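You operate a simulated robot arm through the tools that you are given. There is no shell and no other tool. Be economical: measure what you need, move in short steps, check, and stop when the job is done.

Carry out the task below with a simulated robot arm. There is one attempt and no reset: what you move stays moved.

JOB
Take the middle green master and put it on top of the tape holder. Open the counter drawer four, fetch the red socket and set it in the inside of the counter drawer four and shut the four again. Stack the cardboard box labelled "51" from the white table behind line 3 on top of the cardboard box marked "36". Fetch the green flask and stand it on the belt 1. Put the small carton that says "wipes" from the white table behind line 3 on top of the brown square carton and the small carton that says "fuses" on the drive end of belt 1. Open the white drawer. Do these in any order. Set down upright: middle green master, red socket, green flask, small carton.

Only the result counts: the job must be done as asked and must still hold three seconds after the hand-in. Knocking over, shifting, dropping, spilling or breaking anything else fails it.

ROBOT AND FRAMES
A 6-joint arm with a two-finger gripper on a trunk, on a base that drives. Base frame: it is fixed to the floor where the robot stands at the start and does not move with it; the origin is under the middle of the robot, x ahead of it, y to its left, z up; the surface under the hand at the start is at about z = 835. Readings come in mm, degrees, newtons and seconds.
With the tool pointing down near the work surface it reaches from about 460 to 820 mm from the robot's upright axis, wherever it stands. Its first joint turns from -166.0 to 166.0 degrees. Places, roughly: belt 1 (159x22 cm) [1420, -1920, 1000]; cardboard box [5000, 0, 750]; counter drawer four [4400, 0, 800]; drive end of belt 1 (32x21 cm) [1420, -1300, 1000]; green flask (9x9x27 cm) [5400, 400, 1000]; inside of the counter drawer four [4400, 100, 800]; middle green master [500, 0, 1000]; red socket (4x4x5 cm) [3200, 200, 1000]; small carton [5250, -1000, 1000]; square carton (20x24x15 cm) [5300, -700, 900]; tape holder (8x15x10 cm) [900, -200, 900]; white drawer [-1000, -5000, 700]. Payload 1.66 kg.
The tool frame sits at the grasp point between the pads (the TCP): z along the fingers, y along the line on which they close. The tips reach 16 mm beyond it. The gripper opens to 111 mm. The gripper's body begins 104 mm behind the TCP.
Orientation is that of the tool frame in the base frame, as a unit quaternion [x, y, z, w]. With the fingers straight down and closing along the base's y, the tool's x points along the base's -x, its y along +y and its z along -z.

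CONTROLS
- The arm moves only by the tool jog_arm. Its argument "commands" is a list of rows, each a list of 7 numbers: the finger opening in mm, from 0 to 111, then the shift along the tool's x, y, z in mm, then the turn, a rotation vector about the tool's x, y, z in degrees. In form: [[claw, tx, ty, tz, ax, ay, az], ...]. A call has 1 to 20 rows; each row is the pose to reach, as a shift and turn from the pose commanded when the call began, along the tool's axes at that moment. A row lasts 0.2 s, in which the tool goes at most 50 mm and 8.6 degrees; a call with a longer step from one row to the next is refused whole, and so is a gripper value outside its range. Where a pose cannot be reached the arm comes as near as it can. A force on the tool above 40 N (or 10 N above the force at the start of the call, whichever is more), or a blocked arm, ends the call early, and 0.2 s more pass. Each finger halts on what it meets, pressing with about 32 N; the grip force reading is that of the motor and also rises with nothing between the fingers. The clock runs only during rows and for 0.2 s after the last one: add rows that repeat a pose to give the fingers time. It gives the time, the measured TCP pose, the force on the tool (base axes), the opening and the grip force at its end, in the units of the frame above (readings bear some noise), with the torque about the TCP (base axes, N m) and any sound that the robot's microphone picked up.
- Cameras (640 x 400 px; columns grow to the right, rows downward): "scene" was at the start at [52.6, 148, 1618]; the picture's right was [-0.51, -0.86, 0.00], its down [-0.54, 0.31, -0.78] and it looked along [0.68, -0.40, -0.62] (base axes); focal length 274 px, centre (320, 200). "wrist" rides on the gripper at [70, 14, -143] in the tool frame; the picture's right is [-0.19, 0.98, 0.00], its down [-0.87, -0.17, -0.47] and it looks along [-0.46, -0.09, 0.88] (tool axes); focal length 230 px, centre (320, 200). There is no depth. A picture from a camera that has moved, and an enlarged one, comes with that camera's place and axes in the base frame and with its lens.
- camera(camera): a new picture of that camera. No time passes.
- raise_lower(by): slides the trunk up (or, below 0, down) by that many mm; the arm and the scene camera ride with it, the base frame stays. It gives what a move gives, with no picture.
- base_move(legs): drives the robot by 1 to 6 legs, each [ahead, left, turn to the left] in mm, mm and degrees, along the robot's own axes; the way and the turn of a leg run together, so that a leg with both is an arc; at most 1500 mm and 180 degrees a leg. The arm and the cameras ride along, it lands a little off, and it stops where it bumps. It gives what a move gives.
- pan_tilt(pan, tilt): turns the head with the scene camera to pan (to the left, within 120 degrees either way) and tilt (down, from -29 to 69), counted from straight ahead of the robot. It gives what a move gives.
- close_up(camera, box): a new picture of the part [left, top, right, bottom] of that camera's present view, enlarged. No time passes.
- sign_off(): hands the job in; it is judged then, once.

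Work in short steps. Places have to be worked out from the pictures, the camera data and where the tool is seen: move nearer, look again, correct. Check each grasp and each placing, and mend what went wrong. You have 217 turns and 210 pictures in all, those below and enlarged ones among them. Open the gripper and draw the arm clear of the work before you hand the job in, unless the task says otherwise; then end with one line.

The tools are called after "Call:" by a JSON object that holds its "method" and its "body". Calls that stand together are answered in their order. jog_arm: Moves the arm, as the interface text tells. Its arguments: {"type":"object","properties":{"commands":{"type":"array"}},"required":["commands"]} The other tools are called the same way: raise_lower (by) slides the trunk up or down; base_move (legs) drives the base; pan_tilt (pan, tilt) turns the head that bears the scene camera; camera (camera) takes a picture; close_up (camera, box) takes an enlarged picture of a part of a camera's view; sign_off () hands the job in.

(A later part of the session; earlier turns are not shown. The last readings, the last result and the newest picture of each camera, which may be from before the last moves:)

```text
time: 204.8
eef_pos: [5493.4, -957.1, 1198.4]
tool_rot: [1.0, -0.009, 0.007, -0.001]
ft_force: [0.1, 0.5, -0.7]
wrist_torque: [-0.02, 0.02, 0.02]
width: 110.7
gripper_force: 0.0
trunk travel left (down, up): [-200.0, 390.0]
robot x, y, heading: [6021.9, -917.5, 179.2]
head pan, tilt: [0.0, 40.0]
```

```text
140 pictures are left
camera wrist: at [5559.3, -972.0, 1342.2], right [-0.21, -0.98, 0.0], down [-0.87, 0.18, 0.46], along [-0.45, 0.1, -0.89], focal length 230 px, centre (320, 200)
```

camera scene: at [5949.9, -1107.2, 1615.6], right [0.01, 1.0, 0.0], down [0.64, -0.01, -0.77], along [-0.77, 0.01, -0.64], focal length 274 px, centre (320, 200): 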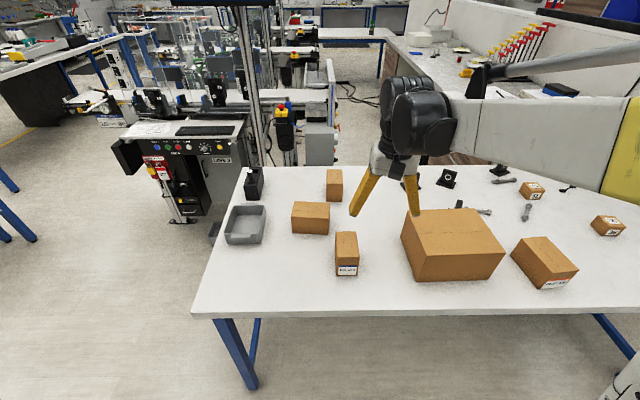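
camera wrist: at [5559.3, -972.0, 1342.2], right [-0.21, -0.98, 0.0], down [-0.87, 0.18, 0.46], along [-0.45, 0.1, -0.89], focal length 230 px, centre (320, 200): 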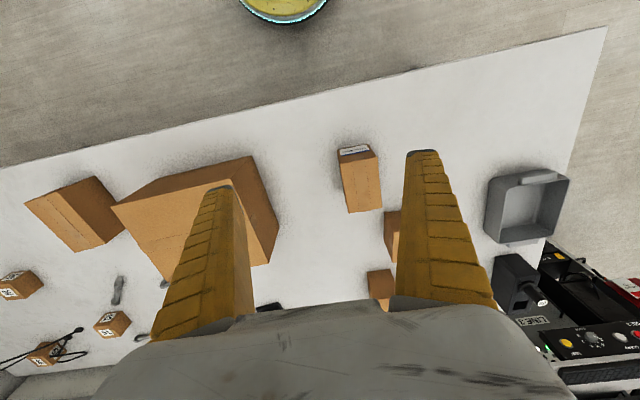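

I zoom to read the labels.

Call:
{"method": "close_up", "body": {"camera": "scene", "box": [210, 150, 420, 290]}}

Call:
{"method": "close_up", "body": {"camera": "scene", "box": [430, 150, 640, 300]}}

```text
2.86 times, centred on (315, 220) of scene
camera zoom: at [5949.9, -1107.2, 1615.6], right [0.01, 1.0, 0.0], down [0.64, -0.01, -0.77], along [-0.77, 0.01, -0.64], focal length 782 px, centre (334, 143)
```

zoom: 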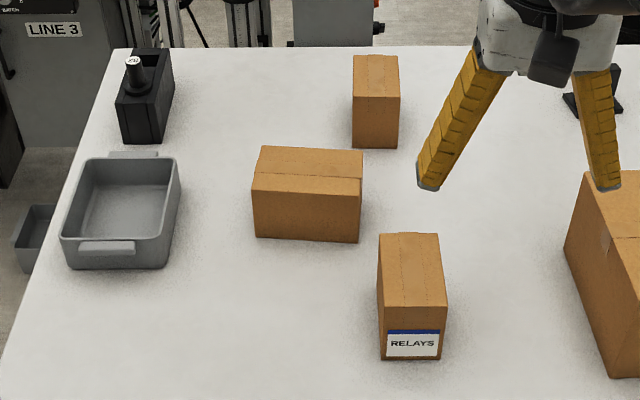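

```text
2.67 times, centred on (535, 225) of scene
camera zoom: at [5949.9, -1107.2, 1615.6], right [0.01, 1.0, 0.0], down [0.64, -0.01, -0.77], along [-0.77, 0.01, -0.64], focal length 730 px, centre (-253, 133)
```

zoom: 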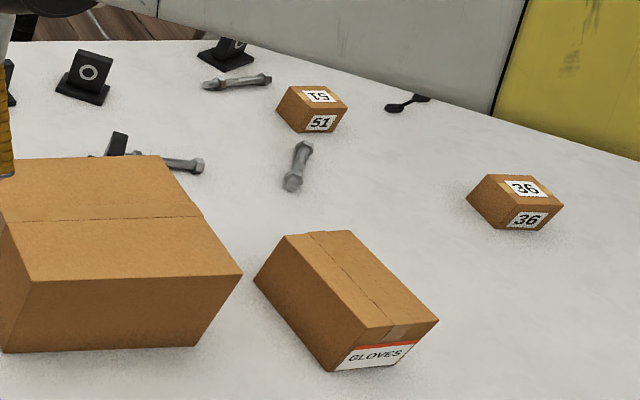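

WIPES is the wide carton at about (5215,-1140) (label read earlier from the -y side), RELAYS and GLOVES are identified, leaving the far carton at about (5020,-1020) as likely FUSES. I move closer and survey from above.

Call:
{"method": "base_move", "body": {"legs": [[160, 130, 0.8]]}}

Call:
{"method": "jog_arm", "body": {"commands": [[111, -40, 15, 0, 0, 0, 0], [111, -80, 30, 0, 0, 0, 0], [111, -110, 40, 0, 0, 0, 0], [111, -110, 40, 0, 0, 0, 0]]}}

Call:
{"method": "camera", "body": {"camera": "wrist"}}

Call:
{"method": "pan_tilt", "body": {"pan": 15, "tilt": 45}}

Call:
{"method": "camera", "body": {"camera": "scene"}}

```text
time: 206.4
eef_pos: [5332.5, -1093.7, 1197.9]
tool_rot: [1.0, -0.003, 0.006, -0.001]
ft_force: [-0.2, -0.2, -0.8]
wrist_torque: [-0.01, -0.02, 0.03]
width: 110.7
gripper_force: 0.1
trunk travel left (down, up): [-200.0, 390.0]
robot x, y, heading: [5859.4, -1047.0, -180.1]
head pan, tilt: [0.0, 40.0]
```

```text
time: 207.4
eef_pos: [5223.2, -1132.0, 1196.8]
tool_rot: [1.0, -0.002, 0.005, -0.001]
ft_force: [0.0, 0.2, 0.0]
wrist_torque: [0.02, 0.02, 0.01]
width: 110.9
gripper_force: 0.2
trunk travel left (down, up): [-200.0, 390.0]
robot x, y, heading: [5859.4, -1047.9, -180.0]
head pan, tilt: [0.0, 40.0]
```

```text
137 pictures are left
camera wrist: at [5290.4, -1146.0, 1340.8], right [-0.2, -0.98, 0.0], down [-0.87, 0.17, 0.46], along [-0.45, 0.09, -0.89], focal length 230 px, centre (320, 200)
```

wrist: 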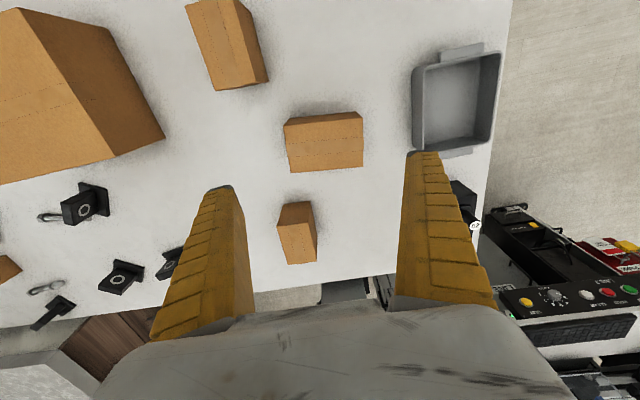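

```text
time: 208.2
eef_pos: [5224.2, -1132.1, 1197.0]
tool_rot: [1.0, -0.003, 0.007, 0.0]
ft_force: [0.0, 0.3, -0.4]
wrist_torque: [-0.01, -0.04, 0.02]
width: 110.7
gripper_force: 0.1
trunk travel left (down, up): [-200.0, 390.0]
robot x, y, heading: [5861.7, -1049.5, -179.8]
head pan, tilt: [15.0, 45.0]
```

```text
136 pictures are left
camera scene: at [5799.2, -1257.1, 1608.4], right [-0.26, 0.97, 0.0], down [0.68, 0.18, -0.71], along [-0.68, -0.18, -0.71], focal length 274 px, centre (320, 200)
```

scene: 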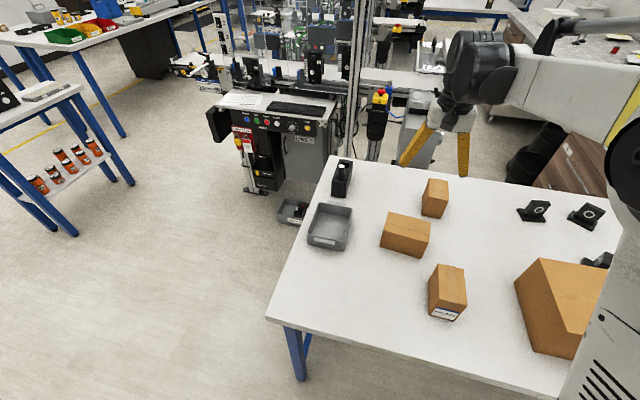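

Call:
{"method": "close_up", "body": {"camera": "wrist", "box": [250, 90, 410, 190]}}

Call:
{"method": "close_up", "body": {"camera": "scene", "box": [360, 160, 480, 270]}}

```text
4.00 times, centred on (330, 140) of wrist
camera zoom: at [5290.3, -1145.8, 1340.7], right [-0.2, -0.98, 0.0], down [-0.87, 0.17, 0.46], along [-0.45, 0.09, -0.89], focal length 920 px, centre (280, 440)
```

zoom: 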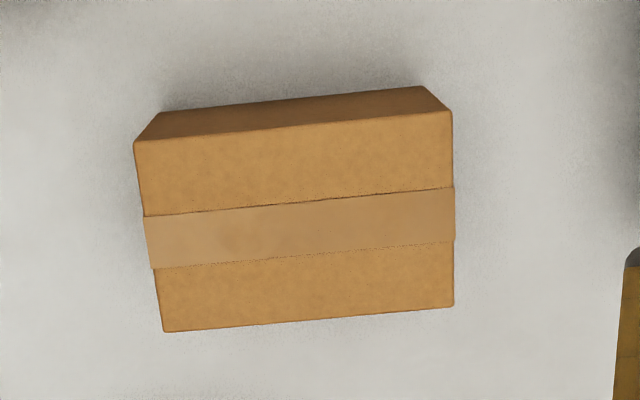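

```text
3.64 times, centred on (420, 215) of scene
camera zoom: at [5799.2, -1257.1, 1608.4], right [-0.26, 0.97, 0.0], down [0.68, 0.18, -0.71], along [-0.68, -0.18, -0.71], focal length 995 px, centre (-44, 146)
```

zoom: 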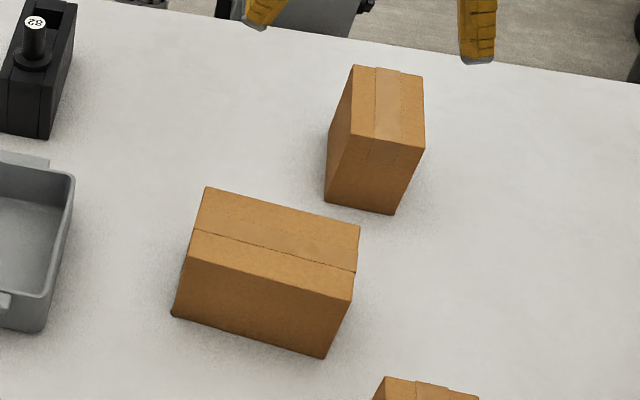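

WIPES: about 138×88 mm, centre (5185,-1134), top z≈924, yaw -6°. I rotate the gripper to close across its short side and hover above.

Call:
{"method": "jog_arm", "body": {"commands": [[111, -4, 0, 10, 0, 0, -8.4], [111, -8, 0, 20, 0, 0, -16.8], [111, -12, 0, 30, 0, 0, -25.2], [111, -16, 1, 40, 0, 0, -33.6], [111, -20, 1, 50, 0, 0, -42], [111, -24, 1, 60, 0, 0, -50.4], [111, -28, 1, 75, 0, 0, -58.8], [111, -32, 1, 90, 0, 0, -67.2], [111, -36, 2, 110, 0, 0, -75.6], [111, -39, 2, 130, 0, 0, -84], [111, -39, 2, 165, 0, 0, -84], [111, -39, 2, 165, 0, 0, -84]]}}

Call:
{"method": "camera", "body": {"camera": "wrist"}}

Call:
{"method": "close_up", "body": {"camera": "scene", "box": [360, 100, 500, 270]}}

```text
time: 210.8
eef_pos: [5186.6, -1131.2, 1031.6]
tool_rot: [0.745, 0.667, 0.005, 0.003]
ft_force: [-0.5, 0.5, 0.5]
wrist_torque: [0.04, 0.02, 0.0]
width: 110.7
gripper_force: 0.2
trunk travel left (down, up): [-200.0, 390.0]
robot x, y, heading: [5866.1, -1048.3, -179.8]
head pan, tilt: [15.0, 45.0]
```

```text
133 pictures are left
camera wrist: at [5204.2, -1064.9, 1174.7], right [0.95, -0.3, 0.01], down [-0.27, -0.84, 0.47], along [-0.13, -0.45, -0.88], focal length 230 px, centre (320, 200)
```

wrist: 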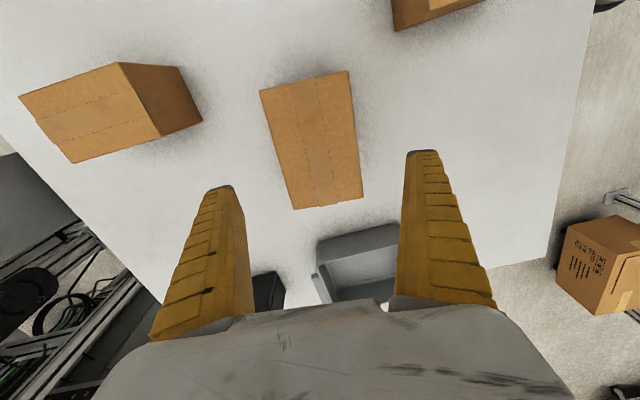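

```text
2.35 times, centred on (430, 185) of scene
camera zoom: at [5799.3, -1257.2, 1608.4], right [-0.26, 0.97, 0.0], down [0.68, 0.18, -0.71], along [-0.68, -0.18, -0.71], focal length 644 px, centre (61, 235)
```

zoom: 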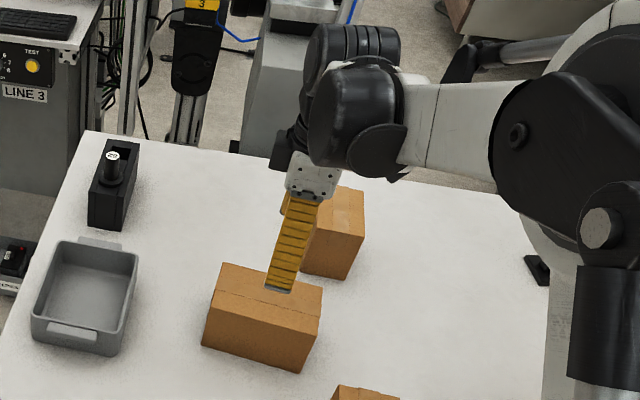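

Fine alignment (box centre (5183,-1132)). I descend to z≈890 and grip.

Call:
{"method": "jog_arm", "body": {"commands": [[111, 0, -3, 45, 0, 0, 0], [111, 0, -3, 90, 0, 0, 0], [111, 0, -3, 120, 0, 0, 0], [111, 0, -3, 141, 0, 0, 0], [111, 0, -3, 141, 0, 0, 0], [95, 0, -3, 141, 0, 0, 0], [80, 0, -3, 141, 0, 0, 0], [80, 0, -3, 141, 0, 0, 0]]}}

Call:
{"method": "camera", "body": {"camera": "wrist"}}

```text
time: 212.6
eef_pos: [5184.2, -1132.0, 889.8]
tool_rot: [0.746, 0.666, 0.006, 0.004]
ft_force: [0.1, 0.3, -0.6]
wrist_torque: [0.06, -0.01, 0.04]
width: 91.4
gripper_force: 31.9
trunk travel left (down, up): [-200.0, 390.0]
robot x, y, heading: [5860.5, -1046.7, -180.1]
head pan, tilt: [15.0, 45.0]
```

```text
131 pictures are left
camera wrist: at [5202.6, -1063.8, 1034.3], right [0.95, -0.3, 0.01], down [-0.27, -0.84, 0.47], along [-0.13, -0.45, -0.88], focal length 230 px, centre (320, 200)
```

wrist: 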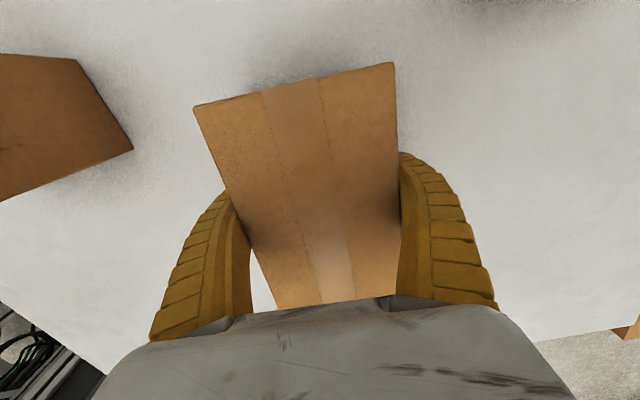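

Gripped (91 mm). Lift 250 mm and look at the big square carton.

Call:
{"method": "jog_arm", "body": {"commands": [[78, 0, 0, -10, 0, 0, 0], [78, 0, 0, -50, 0, 0, 0], [78, 0, 0, -95, 0, 0, 0], [78, 0, 0, -140, 0, 0, 0], [78, 0, 0, -185, 0, 0, 0], [78, 0, 0, -225, 0, 0, 0], [78, 0, 0, -250, 0, 0, 0], [78, 0, 0, -250, 0, 0, 0]]}}

Call:
{"method": "pan_tilt", "body": {"pan": -15, "tilt": 45}}

Call:
{"method": "camera", "body": {"camera": "scene"}}

Call:
{"method": "camera", "body": {"camera": "wrist"}}

```text
time: 214.4
eef_pos: [5180.4, -1132.4, 1141.7]
tool_rot: [0.745, 0.667, 0.006, 0.004]
ft_force: [0.4, 0.5, -2.7]
wrist_torque: [-0.02, 0.0, -0.02]
width: 91.2
gripper_force: 32.3
trunk travel left (down, up): [-200.0, 390.0]
robot x, y, heading: [5860.9, -1049.7, -179.9]
head pan, tilt: [15.0, 45.0]
```

```text
time: 215.3
eef_pos: [5180.6, -1133.5, 1141.6]
tool_rot: [0.746, 0.666, 0.005, 0.004]
ft_force: [0.0, 0.3, -3.3]
wrist_torque: [-0.01, 0.0, -0.02]
width: 90.9
gripper_force: 32.0
trunk travel left (down, up): [-200.0, 390.0]
robot x, y, heading: [5861.7, -1047.4, -180.0]
head pan, tilt: [-15.0, 45.0]
```

```text
130 pictures are left
camera scene: at [5798.8, -1215.2, 1608.3], right [0.26, 0.97, 0.0], down [0.68, -0.18, -0.71], along [-0.68, 0.18, -0.71], focal length 274 px, centre (320, 200)
```

scene: 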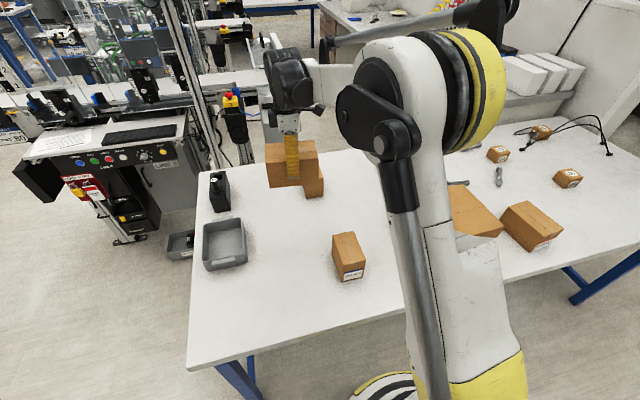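

```text
129 pictures are left
camera wrist: at [5199.6, -1065.3, 1284.4], right [0.95, -0.3, 0.01], down [-0.27, -0.84, 0.47], along [-0.13, -0.45, -0.88], focal length 230 px, centre (320, 200)
```

wrist: 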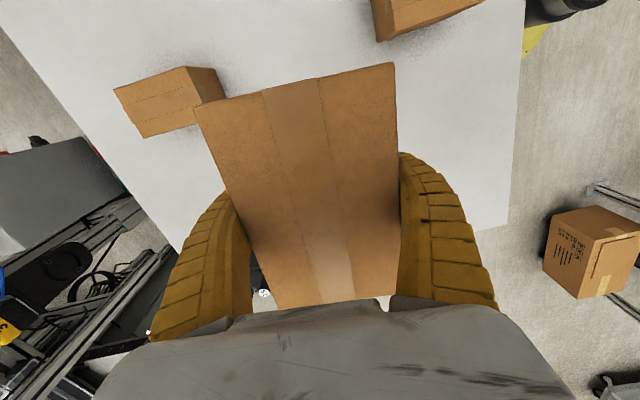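

The square carton's top computes to z≈985 centred near (5350,-678) (table ≈835). I carry WIPES over there.

Call:
{"method": "jog_arm", "body": {"commands": [[78, 43, 11, 0, 0, 0, 0], [78, 86, 22, 0, 0, 0, 0], [78, 128, 32, 0, 0, 0, 0], [78, 171, 43, 0, 0, 0, 0], [78, 214, 54, 0, 0, 0, 0], [78, 257, 65, 0, 0, 0, 0], [78, 300, 75, 0, 0, 0, 0], [78, 342, 86, 0, 0, 0, 0], [78, 385, 97, 0, 0, 0, 0], [78, 428, 108, 0, 0, 0, 0], [78, 470.7, 118.5, 0, 0, 0, 0], [78, 470.7, 118.5, 0, 0, 0, 0]]}}

Call:
{"method": "camera", "body": {"camera": "wrist"}}

Call:
{"method": "camera", "body": {"camera": "scene"}}

```text
time: 217.9
eef_pos: [5352.4, -677.4, 1144.3]
tool_rot: [0.745, 0.667, 0.005, 0.004]
ft_force: [0.4, 0.2, -3.9]
wrist_torque: [0.0, -0.01, 0.04]
width: 91.0
gripper_force: 32.2
trunk travel left (down, up): [-200.0, 390.0]
robot x, y, heading: [5861.8, -1050.1, -180.1]
head pan, tilt: [-15.0, 45.0]
```

```text
128 pictures are left
camera wrist: at [5370.4, -609.3, 1287.0], right [0.95, -0.3, 0.01], down [-0.27, -0.84, 0.47], along [-0.13, -0.45, -0.88], focal length 230 px, centre (320, 200)
```

wrist: 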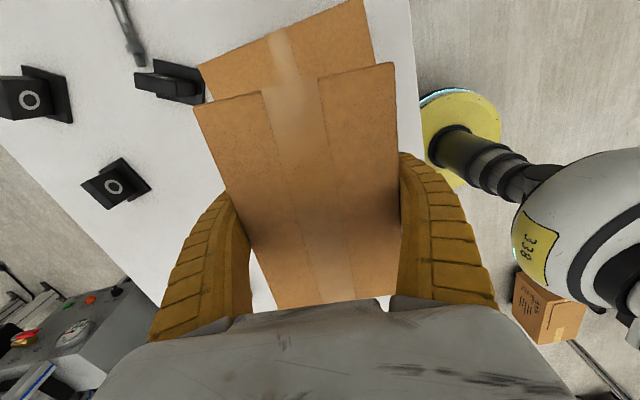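

```text
127 pictures are left
camera scene: at [5798.9, -1215.3, 1608.3], right [0.26, 0.97, 0.0], down [0.68, -0.18, -0.71], along [-0.68, 0.18, -0.71], focal length 274 px, centre (320, 200)
```

scene: 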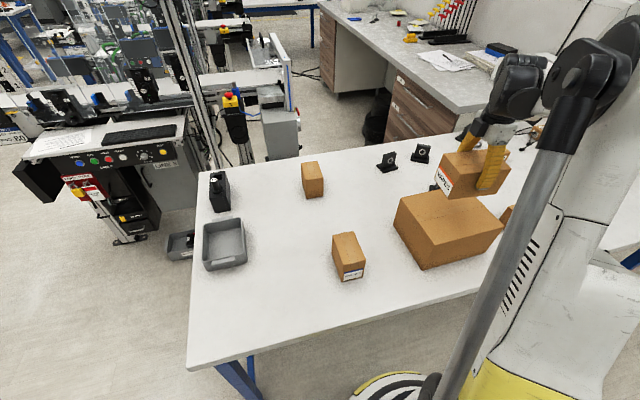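

The carton's +y edge is at y≈-557, x 5247–5436, so WIPES is centred. Lowering to contact.

Call:
{"method": "jog_arm", "body": {"commands": [[78, 0, 0, 40, 0, 0, 0], [78, 0, 0, 75, 0, 0, 0], [78, 0, 0, 92, 0, 0, 0], [78, 0, 0, 99, 0, 0, 0], [78, 0, 0, 102, 0, 0, 0], [78, 0, 0, 102, 0, 0, 0]]}}

Call:
{"method": "close_up", "body": {"camera": "scene", "box": [370, 100, 550, 280]}}

```text
time: 219.3
eef_pos: [5353.2, -678.1, 1041.1]
tool_rot: [0.745, 0.667, 0.004, 0.004]
ft_force: [0.0, 1.1, -3.8]
wrist_torque: [0.0, -0.02, 0.0]
width: 90.9
gripper_force: 32.0
trunk travel left (down, up): [-200.0, 390.0]
robot x, y, heading: [5860.0, -1049.3, -180.3]
head pan, tilt: [-15.0, 45.0]
```

```text
2.22 times, centred on (460, 190) of scene
camera zoom: at [5798.9, -1214.9, 1608.3], right [0.26, 0.97, 0.0], down [0.68, -0.18, -0.71], along [-0.68, 0.18, -0.71], focal length 608 px, centre (9, 222)
```

zoom: 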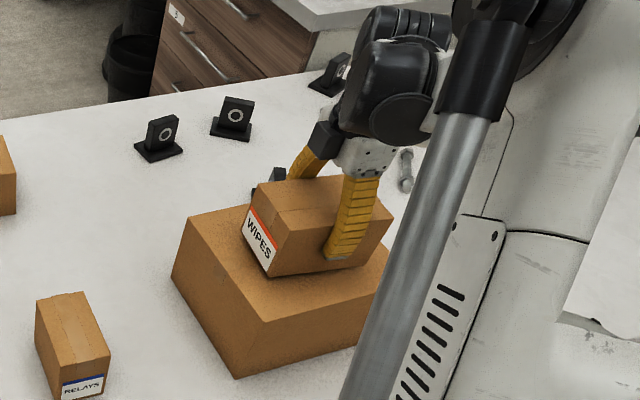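

Not yet in contact. I lower in small steps.

Call:
{"method": "jog_arm", "body": {"commands": [[78, 0, 0, 1.5, 0, 0, 0], [78, 0, 0, 3, 0, 0, 0], [78, 0, 0, 3, 0, 0, 0]]}}

```text
time: 220.1
eef_pos: [5352.3, -677.7, 1037.9]
tool_rot: [0.746, 0.666, 0.006, 0.003]
ft_force: [0.4, -0.6, -3.0]
wrist_torque: [0.0, 0.0, -0.03]
width: 90.8
gripper_force: 32.0
trunk travel left (down, up): [-200.0, 390.0]
robot x, y, heading: [5862.1, -1047.3, -180.4]
head pan, tilt: [-15.0, 45.0]
```

Call:
{"method": "jog_arm", "body": {"commands": [[78, 0, 0, 2, 0, 0, 0], [78, 0, 0, 4, 0, 0, 0], [78, 0, 0, 4, 0, 0, 0]]}}

```text
time: 220.9
eef_pos: [5353.5, -677.4, 1034.4]
tool_rot: [0.745, 0.667, 0.004, 0.004]
ft_force: [0.3, 0.1, -3.0]
wrist_torque: [-0.01, -0.02, 0.02]
width: 91.0
gripper_force: 31.9
trunk travel left (down, up): [-200.0, 390.0]
robot x, y, heading: [5860.8, -1047.2, -179.7]
head pan, tilt: [-15.0, 45.0]
```

Still hanging; continue down in small increments.

Call:
{"method": "jog_arm", "body": {"commands": [[78, 0, 0, 1.5, 0, 0, 0], [78, 0, 0, 3, 0, 0, 0], [78, 0, 0, 3, 0, 0, 0]]}}

Call:
{"method": "close_up", "body": {"camera": "scene", "box": [420, 140, 500, 220]}}

```text
time: 221.7
eef_pos: [5353.4, -677.1, 1030.4]
tool_rot: [0.745, 0.667, 0.005, 0.004]
ft_force: [0.0, 0.2, -2.0]
wrist_torque: [0.0, -0.02, -0.02]
width: 91.0
gripper_force: 31.9
trunk travel left (down, up): [-200.0, 390.0]
robot x, y, heading: [5860.6, -1047.2, -179.9]
head pan, tilt: [-15.0, 45.0]
```

```text
5.00 times, centred on (460, 180) of scene
camera zoom: at [5798.9, -1214.9, 1608.3], right [0.26, 0.97, 0.0], down [0.68, -0.18, -0.71], along [-0.68, 0.18, -0.71], focal length 1368 px, centre (-380, 300)
```

zoom: 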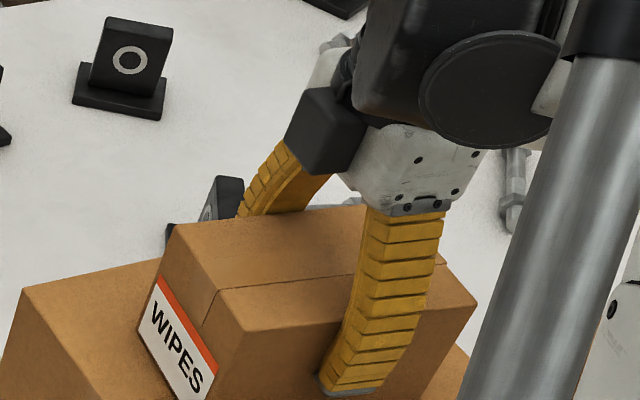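

Force is easing; another 3 mm.

Call:
{"method": "jog_arm", "body": {"commands": [[78, 0, 0, 1, 0, 0, 0], [78, 0, 0, 2, 0, 0, 0], [78, 0, 0, 3, 0, 0, 0], [78, 0, 0, 3, 0, 0, 0]]}}

```text
time: 222.7
eef_pos: [5353.0, -679.1, 1028.5]
tool_rot: [0.745, 0.667, 0.005, 0.003]
ft_force: [-11.1, 9.1, 32.1]
wrist_torque: [0.09, 0.4, 0.07]
width: 92.4
gripper_force: 31.6
trunk travel left (down, up): [-200.0, 390.0]
robot x, y, heading: [5859.7, -1044.6, -180.1]
head pan, tilt: [-15.0, 45.0]
```

Contact now. I ease up 1.5 mm, release, and rise.

Call:
{"method": "jog_arm", "body": {"commands": [[78, 0, 0, -1.5, 0, 0, 0], [95, 0, 0, -1.5, 0, 0, 0], [111, 0, 0, -1.5, 0, 0, 0], [111, 0, 0, -1.5, 0, 0, 0], [111, 0, 0, -40, 0, 0, 0], [111, 0, 0, -85, 0, 0, 0], [111, 0, 0, -130, 0, 0, 0], [111, 0, 0, -170, 0, 0, 0], [111, 0, 0, -170, 0, 0, 0]]}}

Call:
{"method": "camera", "body": {"camera": "wrist"}}

Call:
{"method": "close_up", "body": {"camera": "scene", "box": [370, 100, 550, 280]}}

```text
time: 224.7
eef_pos: [5349.7, -676.9, 1198.1]
tool_rot: [0.745, 0.667, 0.005, 0.004]
ft_force: [0.4, -0.5, -0.2]
wrist_torque: [-0.02, 0.01, -0.03]
width: 110.8
gripper_force: 0.0
trunk travel left (down, up): [-200.0, 390.0]
robot x, y, heading: [5858.5, -1045.7, -180.0]
head pan, tilt: [-15.0, 45.0]
```

```text
124 pictures are left
camera wrist: at [5369.0, -609.9, 1341.7], right [0.95, -0.3, 0.01], down [-0.27, -0.84, 0.47], along [-0.13, -0.45, -0.88], focal length 230 px, centre (320, 200)
```

wrist: 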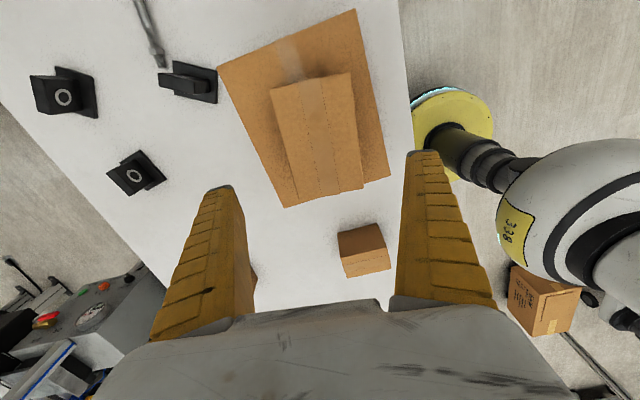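

```text
2.22 times, centred on (460, 190) of scene
camera zoom: at [5799.0, -1215.0, 1608.3], right [0.26, 0.97, 0.0], down [0.68, -0.18, -0.71], along [-0.68, 0.18, -0.71], focal length 608 px, centre (9, 222)
```

zoom: 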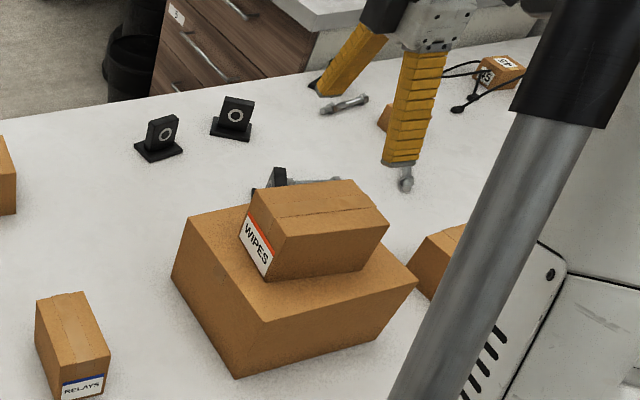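

WIPES is on the square carton. Next the numbered boxes: I drive along the table to y≈-70 and look.

Call:
{"method": "base_move", "body": {"legs": [[0, -980, 0], [35, 0, 0]]}}

Call:
{"method": "pan_tilt", "body": {"pan": 5, "tilt": 45}}

Call:
{"method": "camera", "body": {"camera": "scene"}}

Call:
{"method": "camera", "body": {"camera": "wrist"}}

```text
time: 230.3
eef_pos: [5316.8, 299.2, 1196.7]
tool_rot: [0.746, 0.666, 0.005, 0.003]
ft_force: [-0.9, 0.3, -0.7]
wrist_torque: [0.01, -0.08, -0.02]
width: 111.0
gripper_force: 0.0
trunk travel left (down, up): [-200.0, 390.0]
robot x, y, heading: [5826.6, -72.6, 179.9]
head pan, tilt: [-15.0, 45.0]
```

```text
time: 231.1
eef_pos: [5317.7, 300.1, 1197.0]
tool_rot: [0.746, 0.666, 0.005, 0.003]
ft_force: [-0.1, -0.5, -0.5]
wrist_torque: [0.01, 0.02, -0.01]
width: 110.9
gripper_force: 0.0
trunk travel left (down, up): [-200.0, 390.0]
robot x, y, heading: [5824.8, -72.4, 179.9]
head pan, tilt: [5.0, 45.0]
```

```text
122 pictures are left
camera scene: at [5762.2, -267.6, 1608.3], right [-0.08, 1.0, 0.0], down [0.7, 0.06, -0.71], along [-0.7, -0.06, -0.71], focal length 274 px, centre (320, 200)
```

scene: 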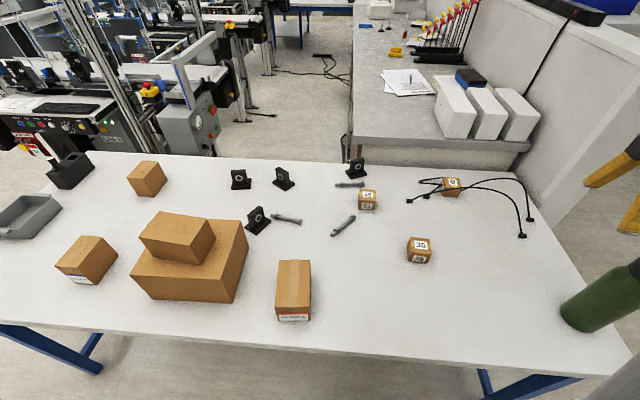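

```text
121 pictures are left
camera wrist: at [5336.1, 366.7, 1341.3], right [0.95, -0.3, 0.01], down [-0.27, -0.84, 0.47], along [-0.13, -0.45, -0.88], focal length 230 px, centre (320, 200)
```

wrist: 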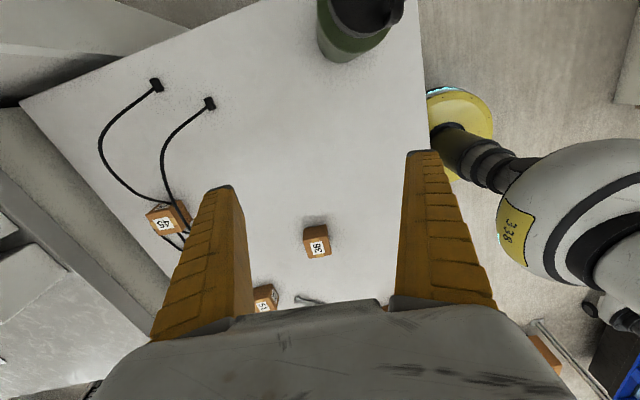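

Call:
{"method": "close_up", "body": {"camera": "scene", "box": [320, 160, 480, 280]}}

```text
3.33 times, centred on (400, 220) of scene
camera zoom: at [5762.2, -267.6, 1608.3], right [-0.08, 1.0, 0.0], down [0.7, 0.06, -0.71], along [-0.7, -0.06, -0.71], focal length 912 px, centre (53, 133)
```

zoom: 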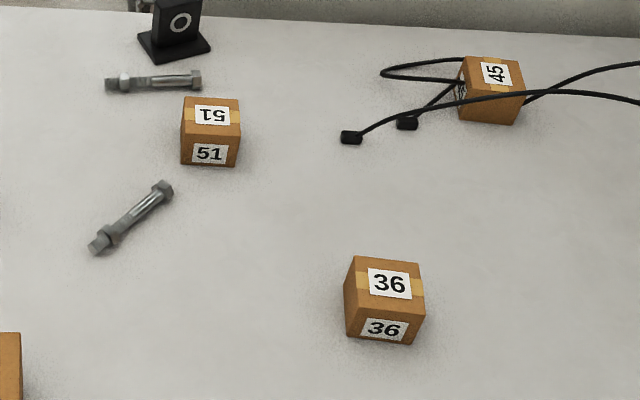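

Boxes: 51 centred about (4996,-150), 36 about (5213,12), each ~65 mm. I bring the hand over toward 51 with fingers closing along y.

Call:
{"method": "jog_arm", "body": {"commands": [[111, -39, -14, 4, 0, 0, 7], [111, -78, -28, 8, 0, 0, 14], [111, -118, -41, 12, 0, 0, 21], [111, -157, -55, 16, 0, 0, 28], [111, -196, -69, 20, 0, 0, 35], [111, -235, -83, 24, 0, 0, 42], [111, -275, -97, 28, 0, 0, 49], [111, -314, -111, 32, 0, 0, 56], [111, -353, -124, 36, 0, 0, 63], [111, -392, -138, 40, 0, 0, 70], [111, -432, -152, 45, 0, 0, 77], [111, -471, -166, 50, 0, 0, 84], [111, -471, -166, 50, 0, 0, 84]]}}

Call:
{"method": "camera", "body": {"camera": "wrist"}}

```text
time: 233.9
eef_pos: [5099.5, -149.9, 1144.7]
tool_rot: [1.0, -0.006, 0.007, -0.001]
ft_force: [-0.3, -0.9, -0.7]
wrist_torque: [-0.01, -0.01, 0.01]
width: 111.0
gripper_force: 0.1
trunk travel left (down, up): [-200.0, 390.0]
robot x, y, heading: [5826.4, -72.1, 179.9]
head pan, tilt: [5.0, 45.0]
```

```text
119 pictures are left
camera wrist: at [5167.0, -164.7, 1288.4], right [-0.2, -0.98, 0.0], down [-0.87, 0.18, 0.46], along [-0.45, 0.1, -0.89], focal length 230 px, centre (320, 200)
```

wrist: 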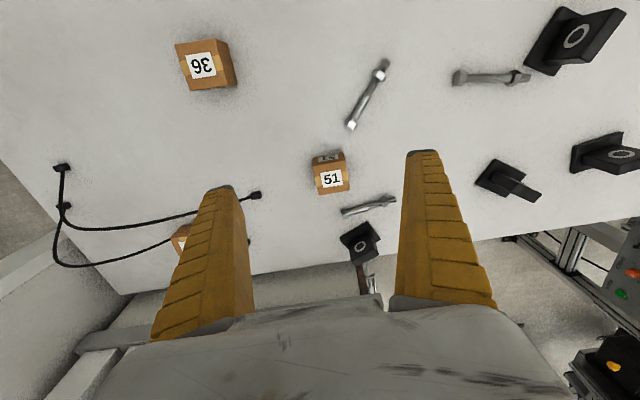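

Call:
{"method": "close_up", "body": {"camera": "wrist", "box": [270, 120, 390, 220]}}

Call:
{"method": "close_up", "body": {"camera": "wrist", "box": [150, 10, 270, 110]}}

```text
4.00 times, centred on (330, 170) of wrist
camera zoom: at [5167.0, -164.7, 1288.4], right [-0.2, -0.98, 0.0], down [-0.87, 0.18, 0.46], along [-0.45, 0.1, -0.89], focal length 920 px, centre (280, 320)
```

zoom: 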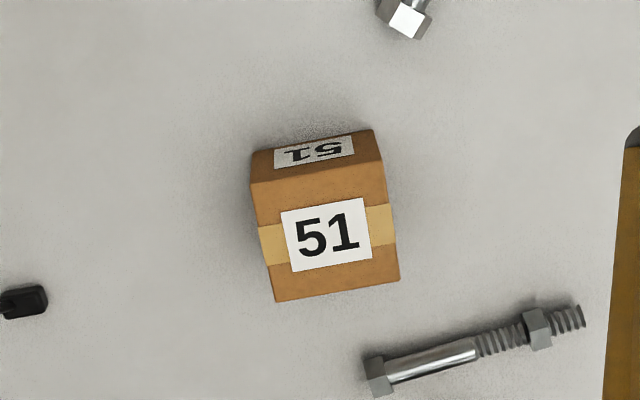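

```text
4.00 times, centred on (210, 60) of wrist
camera zoom: at [5167.0, -164.7, 1288.4], right [-0.2, -0.98, 0.0], down [-0.87, 0.18, 0.46], along [-0.45, 0.1, -0.89], focal length 920 px, centre (760, 760)
```

zoom: 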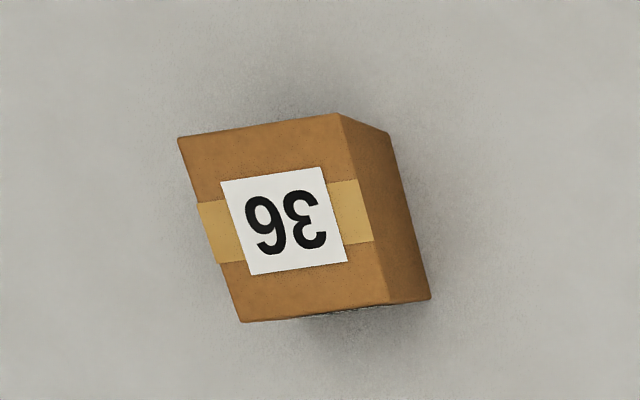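

51: 60×60×50 box centred (5003,-150), just past vertical reach, so I tilt 20° outward and descend to it.

Call:
{"method": "jog_arm", "body": {"commands": [[95, -32, 0.5, 35, 0, -7, 0], [95, -64, 0.5, 70, 0, -14, 0], [95, -96.5, 0.5, 105, 0, -20, 0], [95, -96.5, 0.5, 150, 0, -20, 0], [95, -96.5, 0.5, 195, 0, -20, 0], [95, -96.5, 0.5, 195, 0, -20, 0]]}}

Call:
{"method": "camera", "body": {"camera": "wrist"}}

Call:
{"method": "close_up", "body": {"camera": "scene", "box": [300, 110, 460, 230]}}

```text
time: 235.3
eef_pos: [5005.8, -149.5, 949.3]
tool_rot: [0.986, -0.004, -0.168, -0.002]
ft_force: [0.2, -0.4, 0.6]
wrist_torque: [0.01, -0.03, -0.03]
width: 95.6
gripper_force: 0.9
trunk travel left (down, up): [-200.0, 390.0]
robot x, y, heading: [5825.1, -73.9, 179.9]
head pan, tilt: [5.0, 45.0]
```

```text
116 pictures are left
camera wrist: at [5118.3, -163.8, 1060.7], right [-0.19, -0.98, 0.06], down [-0.66, 0.17, 0.73], along [-0.73, 0.1, -0.68], focal length 230 px, centre (320, 200)
```

wrist: 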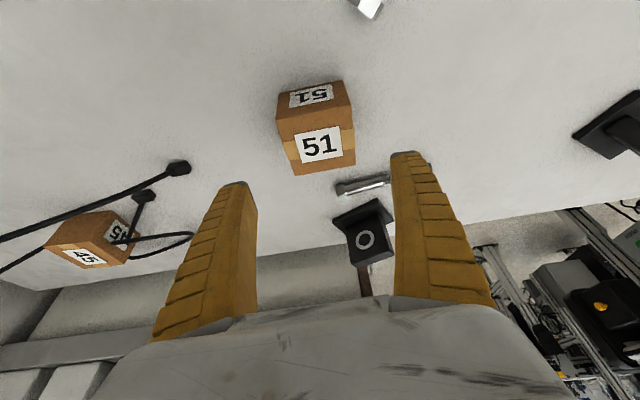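

```text
3.33 times, centred on (380, 170) of scene
camera zoom: at [5762.3, -267.7, 1608.4], right [-0.09, 1.0, 0.0], down [0.7, 0.06, -0.71], along [-0.7, -0.06, -0.71], focal length 912 px, centre (120, 300)
```

zoom: 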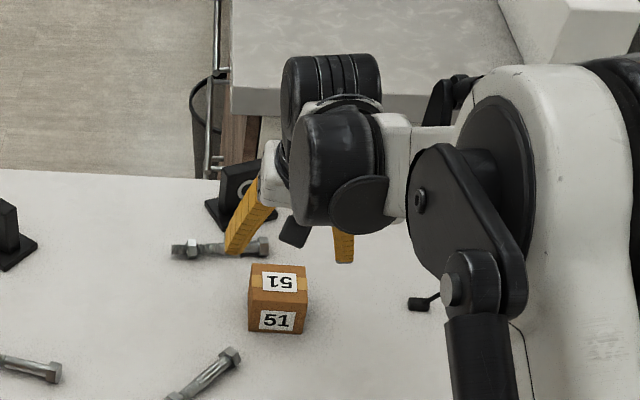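

Aligned (box (5005,-151)). Straight down to z≈868 and grip.

Call:
{"method": "jog_arm", "body": {"commands": [[95, 13, 1, 38, 0, 0, 0], [95, 22, 1, 64, 0, 0, 0], [95, 26.8, 1, 76.5, 0, 0, 0], [95, 26.8, 1, 76.5, 0, 0, 0], [70, 26.8, 1, 76.5, 0, 0, 0], [52, 26.8, 1, 76.5, 0, 0, 0], [52, 26.8, 1, 76.5, 0, 0, 0]]}}

Call:
{"method": "camera", "body": {"camera": "wrist"}}

```text
time: 236.9
eef_pos: [5006.8, -149.8, 868.5]
tool_rot: [0.986, -0.004, -0.167, -0.002]
ft_force: [-0.2, -0.8, 0.3]
wrist_torque: [-0.02, -0.01, 0.01]
width: 59.6
gripper_force: 32.0
trunk travel left (down, up): [-200.0, 390.0]
robot x, y, heading: [5826.4, -67.3, 179.9]
head pan, tilt: [5.0, 45.0]
```

```text
114 pictures are left
camera wrist: at [5118.3, -164.5, 980.0], right [-0.19, -0.98, 0.06], down [-0.66, 0.17, 0.73], along [-0.73, 0.1, -0.68], focal length 230 px, centre (320, 200)
```

wrist: 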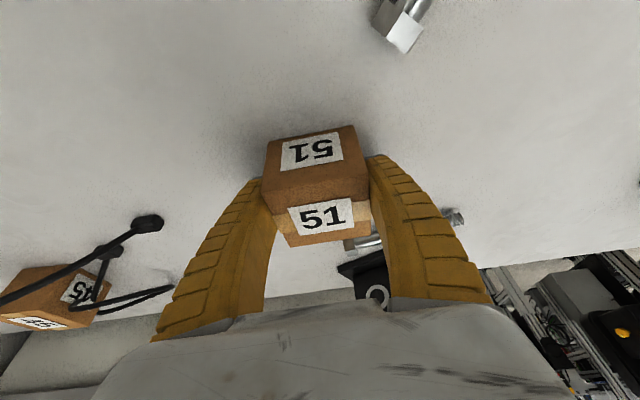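

Gripped 51. I lift it and move partway, then re-measure 36.

Call:
{"method": "jog_arm", "body": {"commands": [[50, -4, 0, -11, 0, 0, 0], [50, -20, 0, -57, 0, 0, 0], [50, -36, 0, -104, 0, 0, 0], [50, -53, 0, -151, 0, 0, 0], [50, -53, 0, -151, 0, 0, 0]]}}

Call:
{"method": "close_up", "body": {"camera": "scene", "box": [370, 200, 470, 290]}}

Call:
{"method": "camera", "body": {"camera": "wrist"}}

```text
time: 238.1
eef_pos: [5004.7, -151.5, 1029.2]
tool_rot: [0.986, -0.005, -0.168, -0.001]
ft_force: [0.4, -0.2, 0.0]
wrist_torque: [-0.02, -0.03, 0.0]
width: 59.5
gripper_force: 32.3
trunk travel left (down, up): [-200.0, 390.0]
robot x, y, heading: [5824.5, -73.3, 179.7]
head pan, tilt: [5.0, 45.0]
```

```text
4.44 times, centred on (420, 245) of scene
camera zoom: at [5762.0, -267.7, 1608.3], right [-0.09, 1.0, 0.0], down [0.7, 0.06, -0.71], along [-0.7, -0.06, -0.71], focal length 1216 px, centre (-124, 0)
```

zoom: 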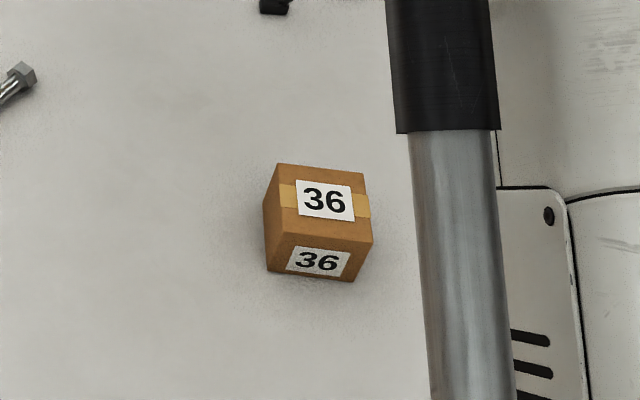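

```text
112 pictures are left
camera wrist: at [5117.0, -164.5, 1141.0], right [-0.19, -0.98, 0.06], down [-0.66, 0.17, 0.73], along [-0.73, 0.1, -0.68], focal length 230 px, centre (320, 200)
```

wrist: 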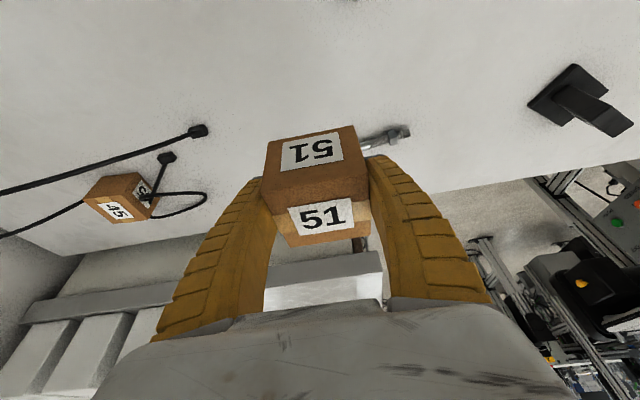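

36 is centred at (5221,9), top z≈885. I carry 51 above it and lower to just above.

Call:
{"method": "jog_arm", "body": {"commands": [[50, 29, -23, -10, 0, 0, 0], [50, 58, -47, -21, 0, 0, 0], [50, 88, -70, -31, 0, 0, 0], [50, 117, -93, -41, 0, 0, 0], [50, 146, -117, -52, 0, 0, 0], [50, 175, -140, -62, 0, 0, 0], [50, 204.6, -163.4, -72.3, 0, 0, 0], [50, 216, -163.4, -40, 0, 0, 0], [50, 228, -163.4, -5, 0, 0, 0], [50, 235.7, -163.4, 16.4, 0, 0, 0], [50, 235.7, -163.4, 16.4, 0, 0, 0]]}}

Call:
{"method": "camera", "body": {"camera": "wrist"}}

Call:
{"method": "close_up", "body": {"camera": "scene", "box": [340, 160, 500, 280]}}

```text
time: 240.5
eef_pos: [5224.5, 10.1, 934.4]
tool_rot: [0.986, -0.004, -0.168, -0.001]
ft_force: [-0.5, -0.5, -0.8]
wrist_torque: [-0.02, -0.05, -0.04]
width: 59.8
gripper_force: 31.7
trunk travel left (down, up): [-200.0, 390.0]
robot x, y, heading: [5826.2, -75.1, 179.8]
head pan, tilt: [5.0, 45.0]
```

```text
111 pictures are left
camera wrist: at [5336.6, -3.6, 1045.6], right [-0.19, -0.98, 0.06], down [-0.66, 0.17, 0.73], along [-0.73, 0.1, -0.68], focal length 230 px, centre (320, 200)
```

wrist: 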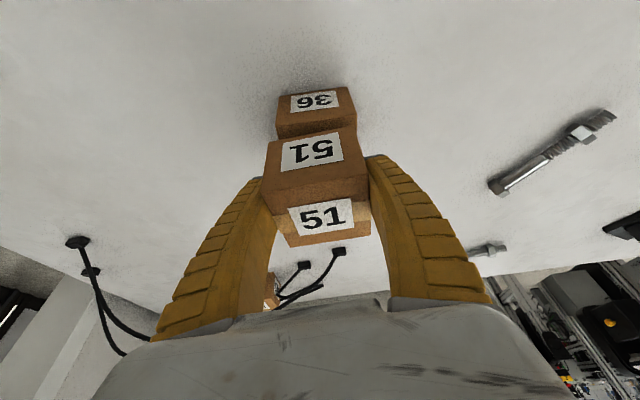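

```text
3.33 times, centred on (420, 220) of scene
camera zoom: at [5762.2, -267.8, 1608.4], right [-0.09, 1.0, 0.0], down [0.7, 0.06, -0.71], along [-0.7, -0.06, -0.71], focal length 912 px, centre (-13, 133)
```

zoom: 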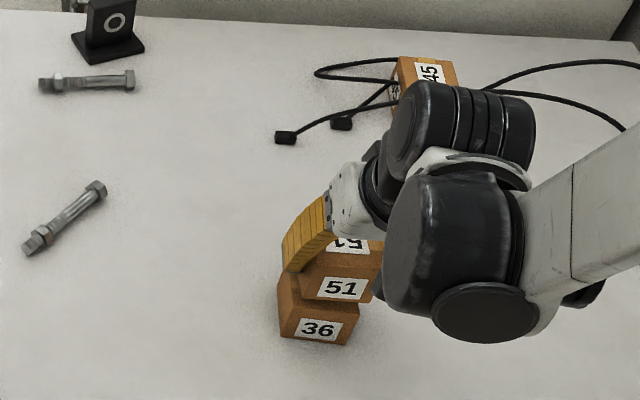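

Looks aligned. Lowering to contact in small steps.

Call:
{"method": "jog_arm", "body": {"commands": [[50, 2.6, 0, 7.5, 0, 0, 0], [50, 4.3, 0, 12.3, 0, 0, 0], [50, 5, 0, 14.2, 0, 0, 0], [50, 5.3, 0, 15.1, 0, 0, 0], [50, 5.3, 0, 15.1, 0, 0, 0]]}}

Call:
{"method": "close_up", "body": {"camera": "wrist", "box": [240, 70, 400, 260]}}

```text
time: 241.7
eef_pos: [5224.4, 10.9, 920.2]
tool_rot: [0.986, -0.004, -0.169, -0.001]
ft_force: [-6.4, 1.4, 21.2]
wrist_torque: [-0.04, 0.09, 0.0]
width: 60.0
gripper_force: 31.5
trunk travel left (down, up): [-200.0, 390.0]
robot x, y, heading: [5822.3, -73.4, 179.7]
head pan, tilt: [5.0, 45.0]
```

```text
2.11 times, centred on (320, 165) of wrist
camera zoom: at [5336.5, -3.5, 1031.1], right [-0.19, -0.98, 0.06], down [-0.66, 0.17, 0.73], along [-0.73, 0.1, -0.68], focal length 484 px, centre (320, 274)
```

zoom: 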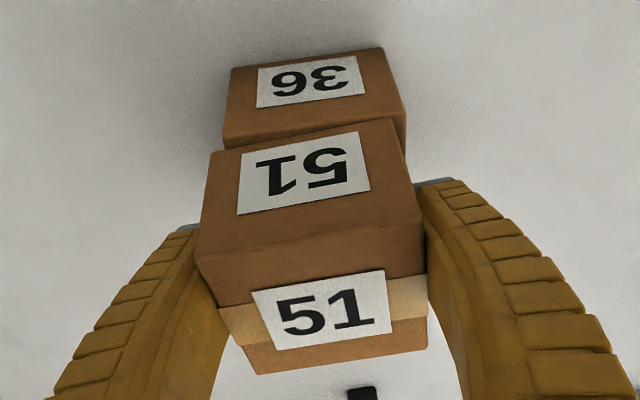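

Seated. Ease off 1 mm, release, and withdraw along the fingers.

Call:
{"method": "jog_arm", "body": {"commands": [[50, 0, 0, -1, 0, 0, 0], [75, 0, 0, -1, 0, 0, 0], [95, 0, 0, -1, 0, 0, 0], [95, 0, 0, -1, 0, 0, 0], [95, -5, 0, -35, 0, 0, 0], [95, -20, 0, -78, 0, 0, 0], [95, -35, 0, -120, 0, 0, 0], [95, -50, 0, -160, 0, 0, 0], [95, -50, 0, -160, 0, 0, 0]]}}

Call:
{"method": "camera", "body": {"camera": "wrist"}}

Call:
{"method": "close_up", "body": {"camera": "scene", "box": [340, 160, 500, 280]}}

```text
time: 243.7
eef_pos: [5230.0, 11.0, 1087.6]
tool_rot: [0.986, -0.005, -0.168, -0.001]
ft_force: [-0.1, -0.2, -0.2]
wrist_torque: [-0.02, -0.01, -0.01]
width: 95.7
gripper_force: 0.6
trunk travel left (down, up): [-200.0, 390.0]
robot x, y, heading: [5824.1, -69.6, 180.0]
head pan, tilt: [5.0, 45.0]
```

```text
108 pictures are left
camera wrist: at [5341.6, -3.6, 1198.9], right [-0.19, -0.98, 0.06], down [-0.66, 0.17, 0.73], along [-0.73, 0.1, -0.68], focal length 230 px, centre (320, 200)
```

wrist: 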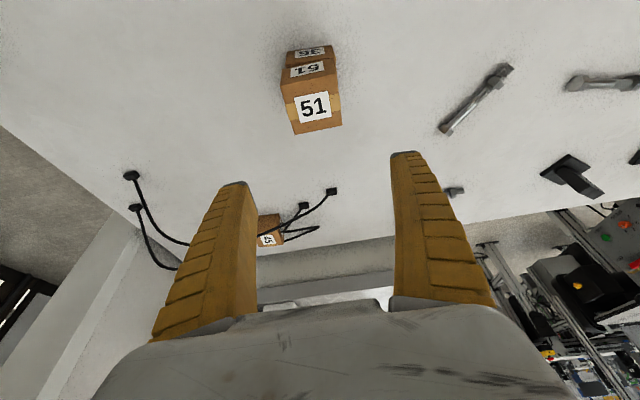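

```text
3.33 times, centred on (420, 220) of scene
camera zoom: at [5762.0, -267.7, 1608.3], right [-0.09, 1.0, 0.0], down [0.7, 0.06, -0.71], along [-0.7, -0.06, -0.71], focal length 912 px, centre (-13, 133)
```

zoom: 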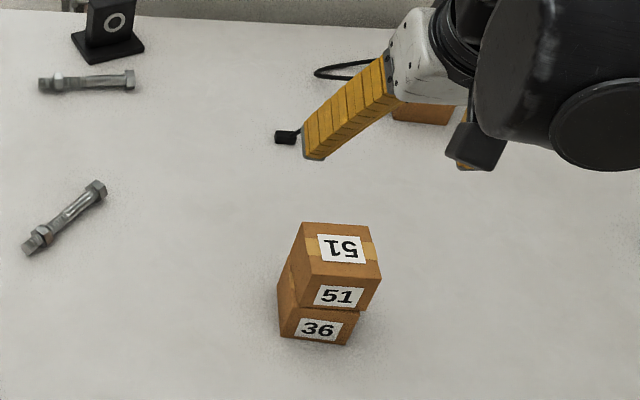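

51 is stacked on 36. Next the green flask; I look at it closely.

Call:
{"method": "pan_tilt", "body": {"pan": -35, "tilt": 45}}

Call:
{"method": "camera", "body": {"camera": "scene"}}

```text
time: 244.8
eef_pos: [5229.6, 10.7, 1087.7]
tool_rot: [0.986, -0.005, -0.168, -0.001]
ft_force: [0.2, -0.6, -0.6]
wrist_torque: [0.0, 0.0, 0.0]
width: 95.7
gripper_force: 0.5
trunk travel left (down, up): [-200.0, 390.0]
robot x, y, heading: [5823.6, -71.6, 180.0]
head pan, tilt: [-35.0, 45.0]
```

```text
106 pictures are left
camera scene: at [5776.7, -214.1, 1608.3], right [0.57, 0.82, 0.0], down [0.58, -0.41, -0.71], along [-0.58, 0.41, -0.71], focal length 274 px, centre (320, 200)
```

scene: 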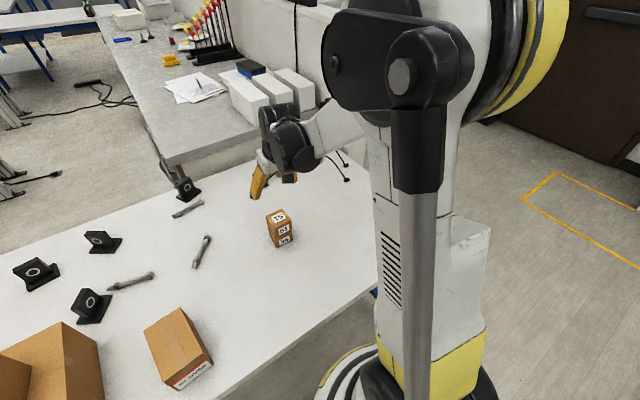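

The arm blocks the view. I lift it upright and slide the base along to y≈250, then look.

Call:
{"method": "jog_arm", "body": {"commands": [[111, 14, 0, -35, 0, 5, 0], [111, 28, 0, -70, 0, 10, 0], [111, 42, 0, -105, 0, 15, 0], [111, 57, 0, -139, 0, 20, 0], [111, 57, 0, -139, 0, 20, 0]]}}

Call:
{"method": "base_move", "body": {"legs": [[0, -320, 0]]}}

Call:
{"method": "pan_tilt", "body": {"pan": -10, "tilt": 45}}

Call:
{"method": "camera", "body": {"camera": "scene"}}

Call:
{"method": "camera", "body": {"camera": "wrist"}}

```text
time: 246.0
eef_pos: [5329.9, 9.5, 1198.7]
tool_rot: [1.0, -0.004, 0.006, -0.001]
ft_force: [0.5, -0.4, 0.2]
wrist_torque: [-0.01, 0.0, 0.0]
width: 110.8
gripper_force: 0.1
trunk travel left (down, up): [-200.0, 390.0]
robot x, y, heading: [5821.6, -73.7, 179.9]
head pan, tilt: [-35.0, 45.0]
```

```text
time: 248.1
eef_pos: [5328.5, 325.4, 1198.9]
tool_rot: [1.0, -0.002, 0.006, -0.001]
ft_force: [-0.2, 0.1, -0.7]
wrist_torque: [-0.03, -0.02, 0.01]
width: 111.0
gripper_force: 0.1
trunk travel left (down, up): [-200.0, 390.0]
robot x, y, heading: [5825.5, 247.0, -179.6]
head pan, tilt: [-35.0, 45.0]
```

```text
time: 249.0
eef_pos: [5328.4, 325.3, 1199.0]
tool_rot: [1.0, -0.001, 0.006, -0.001]
ft_force: [0.6, -0.1, -0.3]
wrist_torque: [0.02, 0.04, -0.03]
width: 110.8
gripper_force: 0.1
trunk travel left (down, up): [-200.0, 390.0]
robot x, y, heading: [5826.2, 246.0, -179.8]
head pan, tilt: [-10.0, 45.0]
```

```text
105 pictures are left
camera scene: at [5763.8, 71.2, 1608.3], right [0.17, 0.99, 0.0], down [0.7, -0.12, -0.71], along [-0.7, 0.12, -0.71], focal length 274 px, centre (320, 200)
```

scene: 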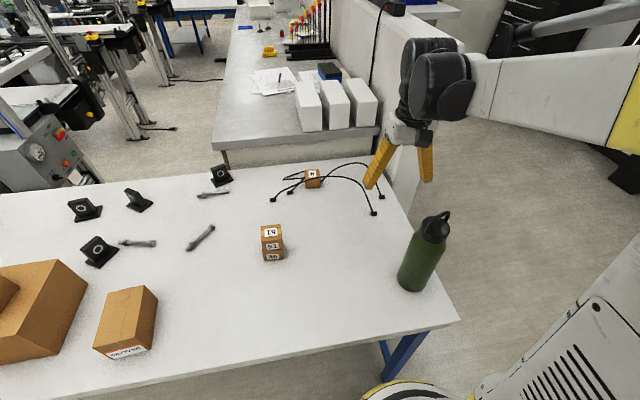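

```text
104 pictures are left
camera wrist: at [5395.7, 311.3, 1342.9], right [-0.19, -0.98, 0.0], down [-0.87, 0.17, 0.46], along [-0.45, 0.09, -0.89], focal length 230 px, centre (320, 200)
```

wrist: 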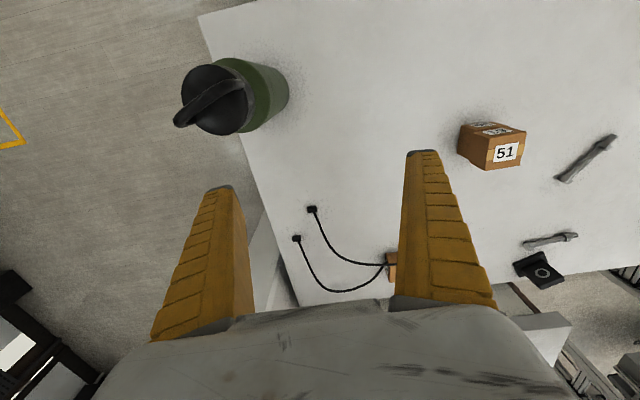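

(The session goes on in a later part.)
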